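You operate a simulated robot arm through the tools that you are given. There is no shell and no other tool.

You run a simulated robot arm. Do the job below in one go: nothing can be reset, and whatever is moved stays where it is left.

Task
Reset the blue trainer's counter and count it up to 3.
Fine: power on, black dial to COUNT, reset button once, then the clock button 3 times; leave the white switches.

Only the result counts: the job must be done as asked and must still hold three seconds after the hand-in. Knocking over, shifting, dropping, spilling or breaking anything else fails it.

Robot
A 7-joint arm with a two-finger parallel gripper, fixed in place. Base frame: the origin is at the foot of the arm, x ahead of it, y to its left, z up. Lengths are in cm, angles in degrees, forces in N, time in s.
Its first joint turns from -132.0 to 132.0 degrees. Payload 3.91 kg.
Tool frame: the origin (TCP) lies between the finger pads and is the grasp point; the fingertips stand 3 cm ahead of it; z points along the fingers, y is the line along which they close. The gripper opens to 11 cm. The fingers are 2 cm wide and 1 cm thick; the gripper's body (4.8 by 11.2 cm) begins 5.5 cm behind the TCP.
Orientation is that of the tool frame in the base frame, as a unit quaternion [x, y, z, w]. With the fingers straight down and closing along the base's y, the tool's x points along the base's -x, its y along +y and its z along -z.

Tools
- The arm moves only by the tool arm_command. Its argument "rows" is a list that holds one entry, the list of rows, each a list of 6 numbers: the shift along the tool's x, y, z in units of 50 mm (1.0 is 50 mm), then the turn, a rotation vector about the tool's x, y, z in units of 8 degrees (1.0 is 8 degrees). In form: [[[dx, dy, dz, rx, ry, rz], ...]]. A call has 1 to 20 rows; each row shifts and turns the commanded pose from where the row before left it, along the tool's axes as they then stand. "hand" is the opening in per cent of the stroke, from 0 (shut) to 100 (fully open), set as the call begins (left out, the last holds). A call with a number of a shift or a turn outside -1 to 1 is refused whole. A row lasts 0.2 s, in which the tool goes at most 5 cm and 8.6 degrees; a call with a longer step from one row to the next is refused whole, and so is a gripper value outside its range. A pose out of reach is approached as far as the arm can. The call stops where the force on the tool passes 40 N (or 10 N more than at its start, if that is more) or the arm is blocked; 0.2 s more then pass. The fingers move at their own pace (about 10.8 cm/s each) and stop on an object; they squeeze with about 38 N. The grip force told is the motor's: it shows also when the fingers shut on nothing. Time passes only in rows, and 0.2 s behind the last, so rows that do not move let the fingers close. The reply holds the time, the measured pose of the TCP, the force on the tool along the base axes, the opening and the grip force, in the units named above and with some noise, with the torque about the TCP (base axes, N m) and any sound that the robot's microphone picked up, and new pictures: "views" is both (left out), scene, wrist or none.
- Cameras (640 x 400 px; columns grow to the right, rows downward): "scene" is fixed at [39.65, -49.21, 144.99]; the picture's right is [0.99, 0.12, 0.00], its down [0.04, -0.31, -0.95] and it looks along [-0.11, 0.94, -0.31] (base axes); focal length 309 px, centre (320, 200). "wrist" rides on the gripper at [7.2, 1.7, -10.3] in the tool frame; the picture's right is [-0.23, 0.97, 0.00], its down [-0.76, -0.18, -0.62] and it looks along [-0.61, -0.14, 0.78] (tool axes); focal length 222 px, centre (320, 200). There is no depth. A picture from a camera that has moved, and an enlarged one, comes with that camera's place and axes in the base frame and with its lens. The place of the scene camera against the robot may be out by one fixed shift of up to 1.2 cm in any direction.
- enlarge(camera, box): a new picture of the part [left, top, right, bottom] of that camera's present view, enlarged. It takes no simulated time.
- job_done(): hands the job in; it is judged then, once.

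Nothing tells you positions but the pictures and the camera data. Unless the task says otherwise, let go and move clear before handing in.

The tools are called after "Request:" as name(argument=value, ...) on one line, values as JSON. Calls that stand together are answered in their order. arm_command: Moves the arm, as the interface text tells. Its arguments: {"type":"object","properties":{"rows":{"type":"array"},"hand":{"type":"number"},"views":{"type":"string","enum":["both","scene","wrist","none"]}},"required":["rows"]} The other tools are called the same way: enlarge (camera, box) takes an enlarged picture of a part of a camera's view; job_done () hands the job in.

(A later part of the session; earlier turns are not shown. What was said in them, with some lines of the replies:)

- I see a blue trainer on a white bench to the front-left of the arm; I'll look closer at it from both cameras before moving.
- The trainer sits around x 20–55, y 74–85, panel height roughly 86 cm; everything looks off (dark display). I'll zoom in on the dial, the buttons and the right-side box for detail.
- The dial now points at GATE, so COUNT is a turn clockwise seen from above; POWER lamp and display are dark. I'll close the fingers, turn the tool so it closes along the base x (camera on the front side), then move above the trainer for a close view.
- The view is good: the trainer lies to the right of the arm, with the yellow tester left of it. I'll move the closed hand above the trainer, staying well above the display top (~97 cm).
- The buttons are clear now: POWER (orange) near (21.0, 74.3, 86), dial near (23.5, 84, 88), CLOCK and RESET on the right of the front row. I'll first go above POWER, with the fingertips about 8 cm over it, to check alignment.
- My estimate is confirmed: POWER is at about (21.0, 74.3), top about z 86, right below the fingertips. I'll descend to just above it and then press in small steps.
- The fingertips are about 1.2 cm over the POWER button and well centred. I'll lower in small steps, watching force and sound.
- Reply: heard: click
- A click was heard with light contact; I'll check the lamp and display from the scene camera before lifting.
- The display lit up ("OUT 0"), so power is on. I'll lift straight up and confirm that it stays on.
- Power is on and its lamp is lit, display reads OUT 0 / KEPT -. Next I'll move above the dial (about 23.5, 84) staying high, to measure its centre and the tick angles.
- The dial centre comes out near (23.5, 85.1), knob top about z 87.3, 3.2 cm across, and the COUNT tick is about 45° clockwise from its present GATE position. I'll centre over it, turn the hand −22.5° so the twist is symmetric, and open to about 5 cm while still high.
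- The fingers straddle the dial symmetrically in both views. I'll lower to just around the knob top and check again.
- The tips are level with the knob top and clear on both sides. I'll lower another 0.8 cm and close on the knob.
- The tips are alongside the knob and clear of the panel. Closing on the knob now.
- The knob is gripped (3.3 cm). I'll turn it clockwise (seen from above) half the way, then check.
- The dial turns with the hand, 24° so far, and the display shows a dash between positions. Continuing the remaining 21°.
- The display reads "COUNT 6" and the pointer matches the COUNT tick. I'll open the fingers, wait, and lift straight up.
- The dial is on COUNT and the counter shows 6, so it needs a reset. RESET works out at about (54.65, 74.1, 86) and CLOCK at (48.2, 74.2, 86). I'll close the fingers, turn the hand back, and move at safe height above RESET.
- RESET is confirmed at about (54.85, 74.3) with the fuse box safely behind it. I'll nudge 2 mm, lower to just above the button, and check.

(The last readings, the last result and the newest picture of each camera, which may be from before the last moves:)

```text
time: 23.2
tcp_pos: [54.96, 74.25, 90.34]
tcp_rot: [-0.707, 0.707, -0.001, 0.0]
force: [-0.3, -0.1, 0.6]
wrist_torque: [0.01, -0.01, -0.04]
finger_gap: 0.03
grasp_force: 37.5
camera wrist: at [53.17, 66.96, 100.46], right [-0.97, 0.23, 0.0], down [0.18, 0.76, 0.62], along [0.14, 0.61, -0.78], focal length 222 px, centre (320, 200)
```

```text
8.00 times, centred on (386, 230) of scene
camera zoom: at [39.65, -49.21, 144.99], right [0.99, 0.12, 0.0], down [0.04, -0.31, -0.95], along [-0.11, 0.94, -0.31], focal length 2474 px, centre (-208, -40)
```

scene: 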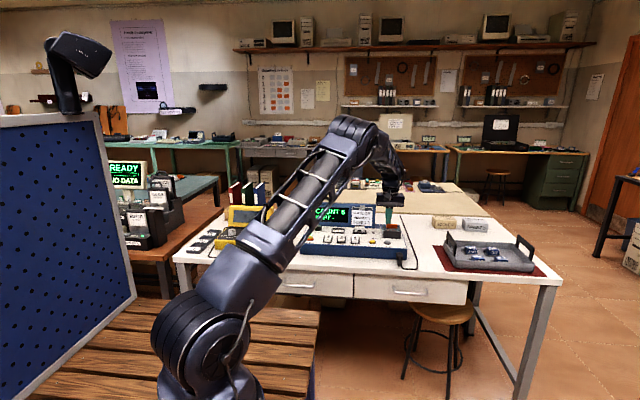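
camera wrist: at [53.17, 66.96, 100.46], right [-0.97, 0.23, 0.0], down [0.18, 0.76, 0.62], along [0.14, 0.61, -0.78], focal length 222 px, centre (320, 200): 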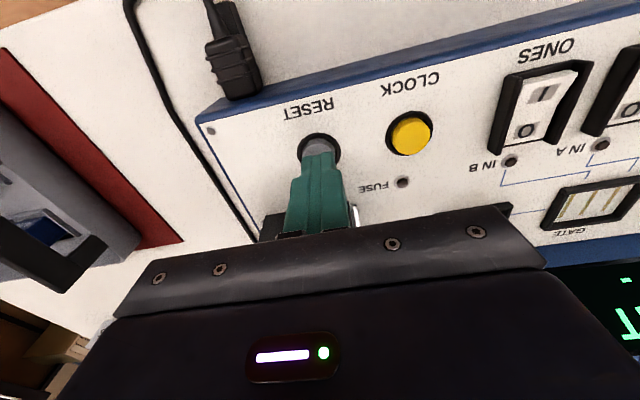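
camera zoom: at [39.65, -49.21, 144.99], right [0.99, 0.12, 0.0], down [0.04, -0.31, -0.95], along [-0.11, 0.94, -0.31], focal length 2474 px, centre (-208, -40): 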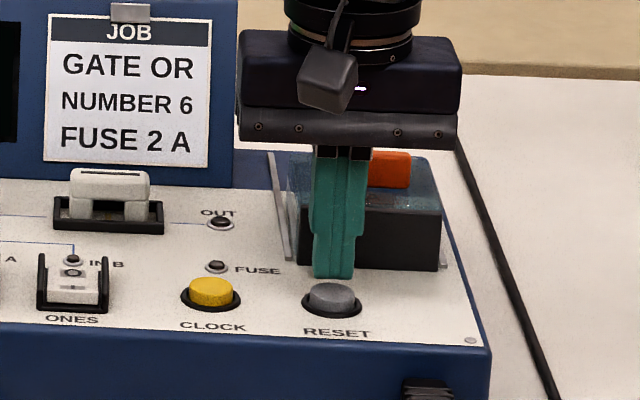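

The tip is centred about 1.2 cm above RESET. Pressing in small steps.

Request:
arm_command(rows=[[[0, 0, 0.1, 0, 0, 0], [0, 0, 0.1, 0, 0, 0], [0, 0, 0.04, 0, 0, 0], [0, 0, 0.04, 0, 0, 0]]], views="none")

Request:
enlarge(camera="scene", box=[290, 195, 420, 275])

```text
time: 24.2
tcp_pos: [54.85, 74.34, 88.99]
tcp_rot: [-0.707, 0.707, 0.001, 0.001]
force: [-0.4, 1.0, 3.0]
wrist_torque: [0.04, 0.04, 0.02]
finger_gap: 0.01
grasp_force: 37.4
heard: click
```

```text
4.92 times, centred on (355, 235) of scene
camera zoom: at [39.65, -49.21, 144.99], right [0.99, 0.12, 0.0], down [0.04, -0.31, -0.95], along [-0.11, 0.94, -0.31], focal length 1522 px, centre (148, 28)
```

zoom: 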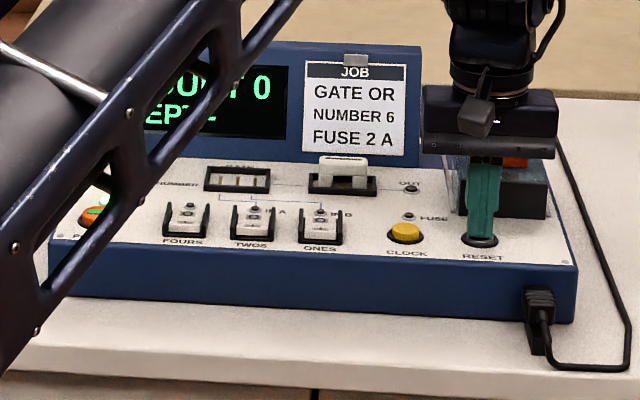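

A click, and the counter shows 0. I'll lift clear of RESET and move 6.4 cm left to above CLOCK (48.45, 74.35).

Request:
arm_command(rows=[[[0, 0, -0.28, 0, 0, 0], [0, 0, -0.7, 0, 0, 0], [0, 0.64, 0, 0, 0, 0], [0, 0.64, 0, 0, 0, 0], [0, 0, 0, 0, 0, 0]]], views="wrist")

Request:
enlarge(camera="wrist", box=[240, 50, 400, 210])

Request:
enlarge(camera="scene", box=[290, 195, 420, 275])

```text
time: 25.4
tcp_pos: [48.5, 74.36, 93.81]
tcp_rot: [0.707, -0.707, 0.0, 0.001]
force: [-0.2, -0.7, -0.4]
wrist_torque: [0.02, 0.02, 0.01]
finger_gap: 0.0
grasp_force: 37.4
camera wrist: at [46.78, 66.95, 103.94], right [-0.97, 0.23, 0.0], down [0.18, 0.76, 0.62], along [0.14, 0.61, -0.78], focal length 222 px, centre (320, 200)
```

wrist: 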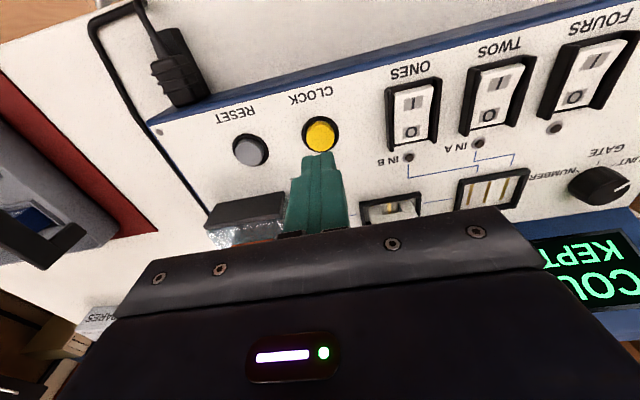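

```text
2.50 times, centred on (320, 130) of wrist
camera zoom: at [46.78, 66.95, 103.94], right [-0.97, 0.23, 0.0], down [0.18, 0.76, 0.62], along [0.14, 0.61, -0.78], focal length 555 px, centre (320, 375)
```

zoom: 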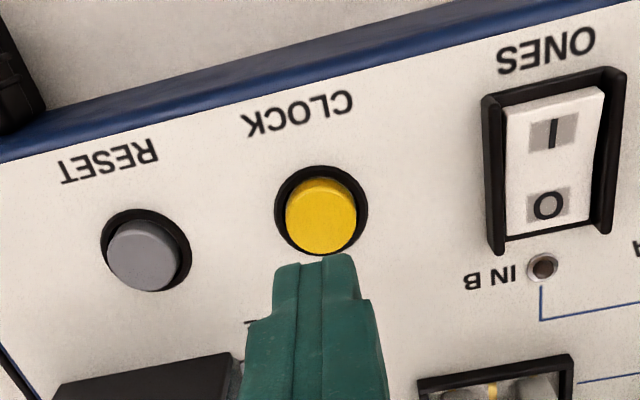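

```text
4.92 times, centred on (355, 235) of scene
camera zoom: at [39.65, -49.21, 144.99], right [0.99, 0.12, 0.0], down [0.04, -0.31, -0.95], along [-0.11, 0.94, -0.31], focal length 1522 px, centre (148, 28)
```

zoom: 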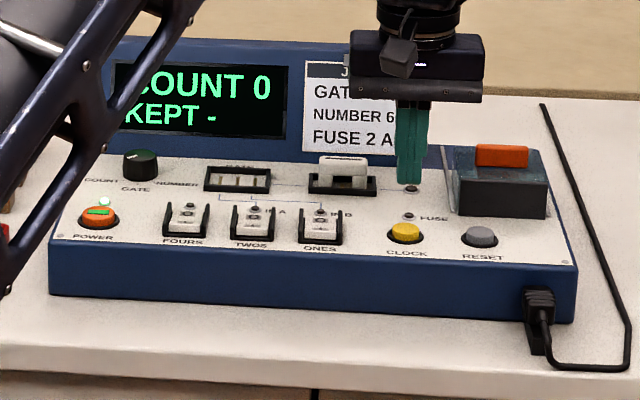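

The count is 0 and the tip is centred above CLOCK. I'll lower and press it once, then read the display.

Request:
arm_command(rows=[[[0, 0, 0.4, 0, 0, 0], [0, 0, 0.3, 0, 0, 0], [0, 0, 0.1, 0, 0, 0], [0, 0, 0.1, 0, 0, 0], [0, 0, 0.04, 0, 0, 0], [0, 0, 0.04, 0, 0, 0]]], views="none")

Request:
enlarge(camera="scene", box=[290, 195, 420, 275])

```text
time: 26.8
tcp_pos: [48.51, 74.46, 88.92]
tcp_rot: [-0.707, 0.707, 0.001, 0.0]
force: [-1.4, 1.9, 3.3]
wrist_torque: [0.03, 0.05, 0.0]
finger_gap: 0.0
grasp_force: 38.1
heard: click
```

```text
4.92 times, centred on (355, 235) of scene
camera zoom: at [39.65, -49.21, 144.99], right [0.99, 0.12, 0.0], down [0.04, -0.31, -0.95], along [-0.11, 0.94, -0.31], focal length 1522 px, centre (148, 28)
```

zoom: 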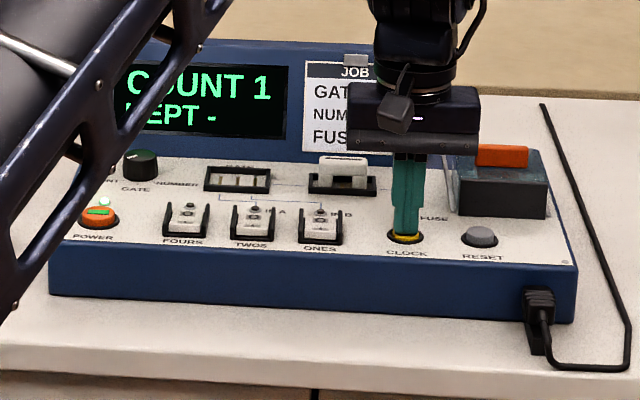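

COUNT 1 is showing. I'll lift off fully, then press a second time.

Request:
arm_command(rows=[[[0, 0, -0.28, 0, 0, 0], [0, 0, -0.2, 0, 0, 0], [0, 0, 0, 0, 0, 0]]], views="none")

Request:
enlarge(camera="scene", box=[290, 195, 420, 275])

```text
time: 27.6
tcp_pos: [48.42, 74.39, 91.4]
tcp_rot: [-0.707, 0.707, 0.0, 0.001]
force: [0.7, 0.5, -0.3]
wrist_torque: [-0.01, 0.01, -0.04]
finger_gap: 0.0
grasp_force: 37.8
```

```text
4.92 times, centred on (355, 235) of scene
camera zoom: at [39.65, -49.21, 144.99], right [0.99, 0.12, 0.0], down [0.04, -0.31, -0.95], along [-0.11, 0.94, -0.31], focal length 1522 px, centre (148, 28)
```

zoom: 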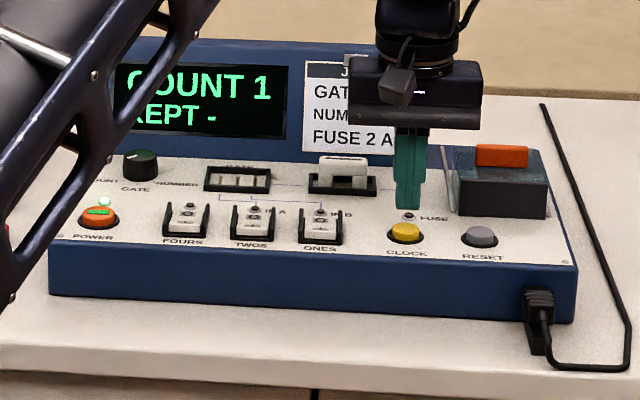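

The button is released and the count holds at 1. Second press now.

Request:
arm_command(rows=[[[0, 0, 0.2, 0, 0, 0], [0, 0, 0.1, 0, 0, 0], [0, 0, 0.1, 0, 0, 0], [0, 0, 0.04, 0, 0, 0], [0, 0, 0.04, 0, 0, 0]]], views="none")

Request:
enlarge(camera="scene", box=[290, 195, 420, 275])

```text
time: 28.8
tcp_pos: [48.49, 74.29, 89.03]
tcp_rot: [0.707, -0.707, 0.0, 0.0]
force: [0.6, -2.1, 1.5]
wrist_torque: [-0.04, -0.02, -0.01]
finger_gap: 0.0
grasp_force: 37.4
heard: click
```

```text
4.92 times, centred on (355, 235) of scene
camera zoom: at [39.65, -49.21, 144.99], right [0.99, 0.12, 0.0], down [0.04, -0.31, -0.95], along [-0.11, 0.94, -0.31], focal length 1522 px, centre (148, 28)
```

zoom: 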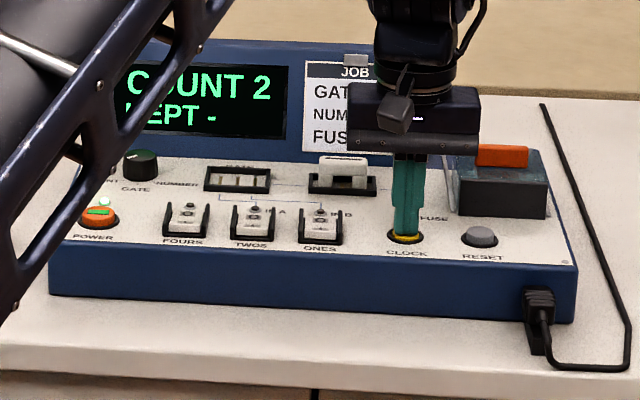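

COUNT 2 is showing. I'll lift off again and check before the last press.

Request:
arm_command(rows=[[[0, 0, -0.28, 0, 0, 0], [0, 0, -0.2, 0, 0, 0], [0, 0, 0, 0, 0, 0]]], views="none")

Request:
enlarge(camera="scene", box=[290, 195, 420, 275])

```text
time: 29.6
tcp_pos: [48.39, 74.38, 91.42]
tcp_rot: [-0.707, 0.707, -0.001, 0.0]
force: [0.1, 0.7, -0.1]
wrist_torque: [-0.01, -0.02, 0.0]
finger_gap: 0.0
grasp_force: 38.2
```

```text
4.92 times, centred on (355, 235) of scene
camera zoom: at [39.65, -49.21, 144.99], right [0.99, 0.12, 0.0], down [0.04, -0.31, -0.95], along [-0.11, 0.94, -0.31], focal length 1522 px, centre (148, 28)
```

zoom: 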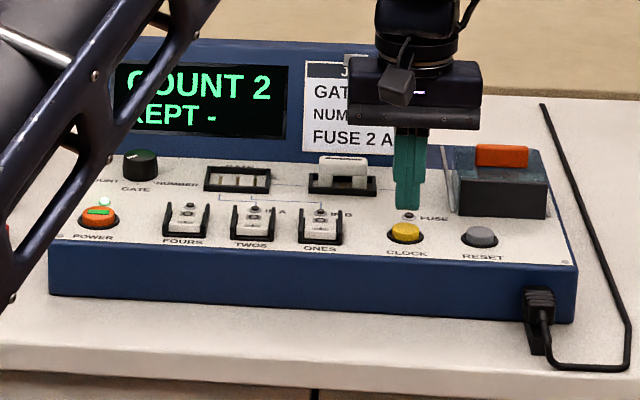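

The count holds at 2 with the button up. Third and last press.

Request:
arm_command(rows=[[[0, 0, 0.2, 0, 0, 0], [0, 0, 0.1, 0, 0, 0], [0, 0, 0.1, 0, 0, 0], [0, 0, 0.04, 0, 0, 0], [0, 0, 0.04, 0, 0, 0]]], views="none")

Request:
enlarge(camera="scene", box=[290, 195, 420, 275])

```text
time: 30.8
tcp_pos: [48.41, 74.39, 88.87]
tcp_rot: [-0.707, 0.707, 0.0, -0.001]
force: [-1.7, -0.5, 3.6]
wrist_torque: [-0.01, 0.02, -0.01]
finger_gap: 0.0
grasp_force: 37.4
heard: click
```

```text
4.92 times, centred on (355, 235) of scene
camera zoom: at [39.65, -49.21, 144.99], right [0.99, 0.12, 0.0], down [0.04, -0.31, -0.95], along [-0.11, 0.94, -0.31], focal length 1522 px, centre (148, 28)
```

zoom: 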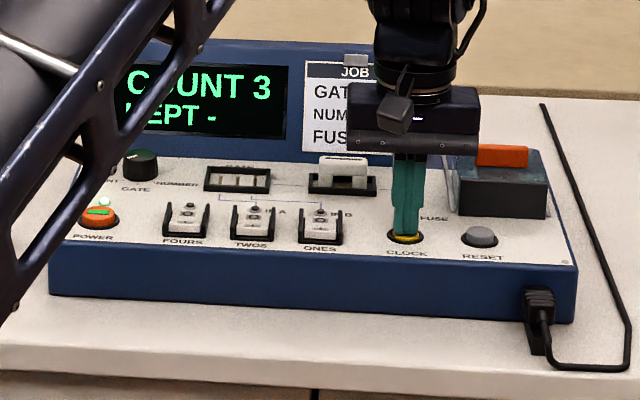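

COUNT 3 is showing. I'll lift straight up well clear of the trainer, wait a little, and check the whole scene.

Request:
arm_command(rows=[[[0, 0, -0.3, 0, 0, 0], [0, 0, -0.7, 0, 0, 0], [0, 0, -0.8, 0, 0, 0], [0, 0, -0.8, 0, 0, 0], [0, 0, -0.8, 0, 0, 0], [0, 0, -0.8, 0, 0, 0], [0, 0, 0, 0, 0, 0], [0, 0, 0, 0, 0, 0], [0, 0, 0, 0, 0, 0], [0, 0, 0, 0, 0, 0], [0, 0, 0, 0, 0, 0]]], views="both")

Request:
enlarge(camera="scene", box=[290, 195, 420, 275])

Request:
enlarge(camera="wrist", box=[240, 40, 480, 220])

```text
time: 33.2
tcp_pos: [48.55, 74.44, 109.94]
tcp_rot: [-0.707, 0.707, -0.001, 0.0]
force: [0.4, -0.6, 0.6]
wrist_torque: [-0.01, 0.02, -0.01]
finger_gap: 0.0
grasp_force: 37.8
camera wrist: at [46.82, 67.0, 120.1], right [-0.97, 0.23, 0.0], down [0.18, 0.76, 0.62], along [0.14, 0.61, -0.78], focal length 222 px, centre (320, 200)
```

scene: 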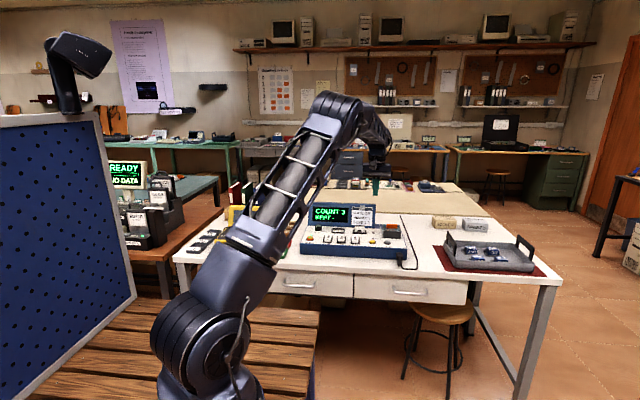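
wrist: 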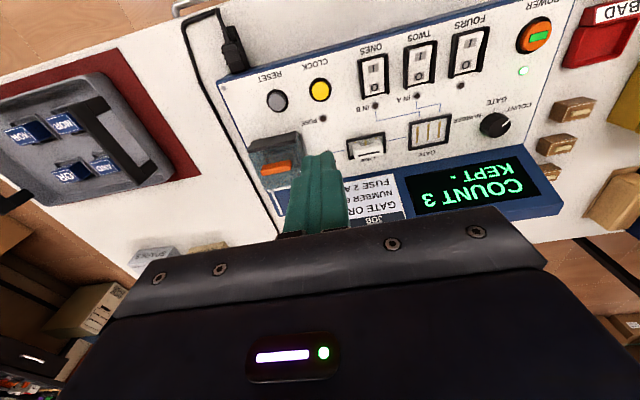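

```text
4.92 times, centred on (355, 235) of scene
camera zoom: at [39.65, -49.21, 144.99], right [0.99, 0.12, 0.0], down [0.04, -0.31, -0.95], along [-0.11, 0.94, -0.31], focal length 1522 px, centre (148, 28)
```

zoom: 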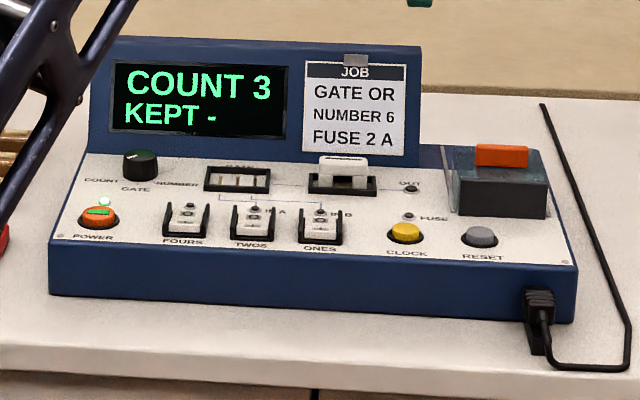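

```text
2.22 times, centred on (360, 130) of wrist
camera zoom: at [46.82, 67.0, 120.1], right [-0.97, 0.23, 0.0], down [0.18, 0.76, 0.62], along [0.14, 0.61, -0.78], focal length 494 px, centre (231, 356)
```

zoom: 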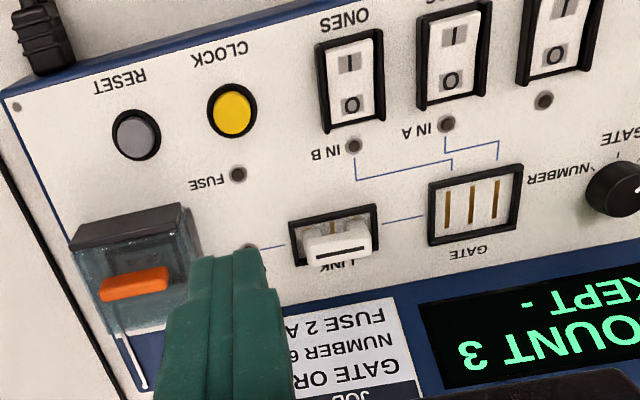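

The display holds steady at COUNT 3, power is on, the dial is on COUNT, the white switches are unchanged, and nothing else has moved. The hand is well clear, so I'm handing the job in.

Request:
job_done()

```text
The job is handed in.
```

The blue trainer's counter is reset and counted up to 3: its display reads "COUNT 3". It was still holding there when I handed the job in, with the arm lifted clear.

- **Power:** one press on POWER; the lamp and display came on and stayed on.
- **Dial:** turned from GATE to COUNT, where the counter showed 6.
- **Reset and clock:** one press on RESET took it to 0. Three separate CLOCK presses then stepped it to 1, 2 and 3.

I left the white switches alone, and in the last pictures nothing else on the bench had moved.
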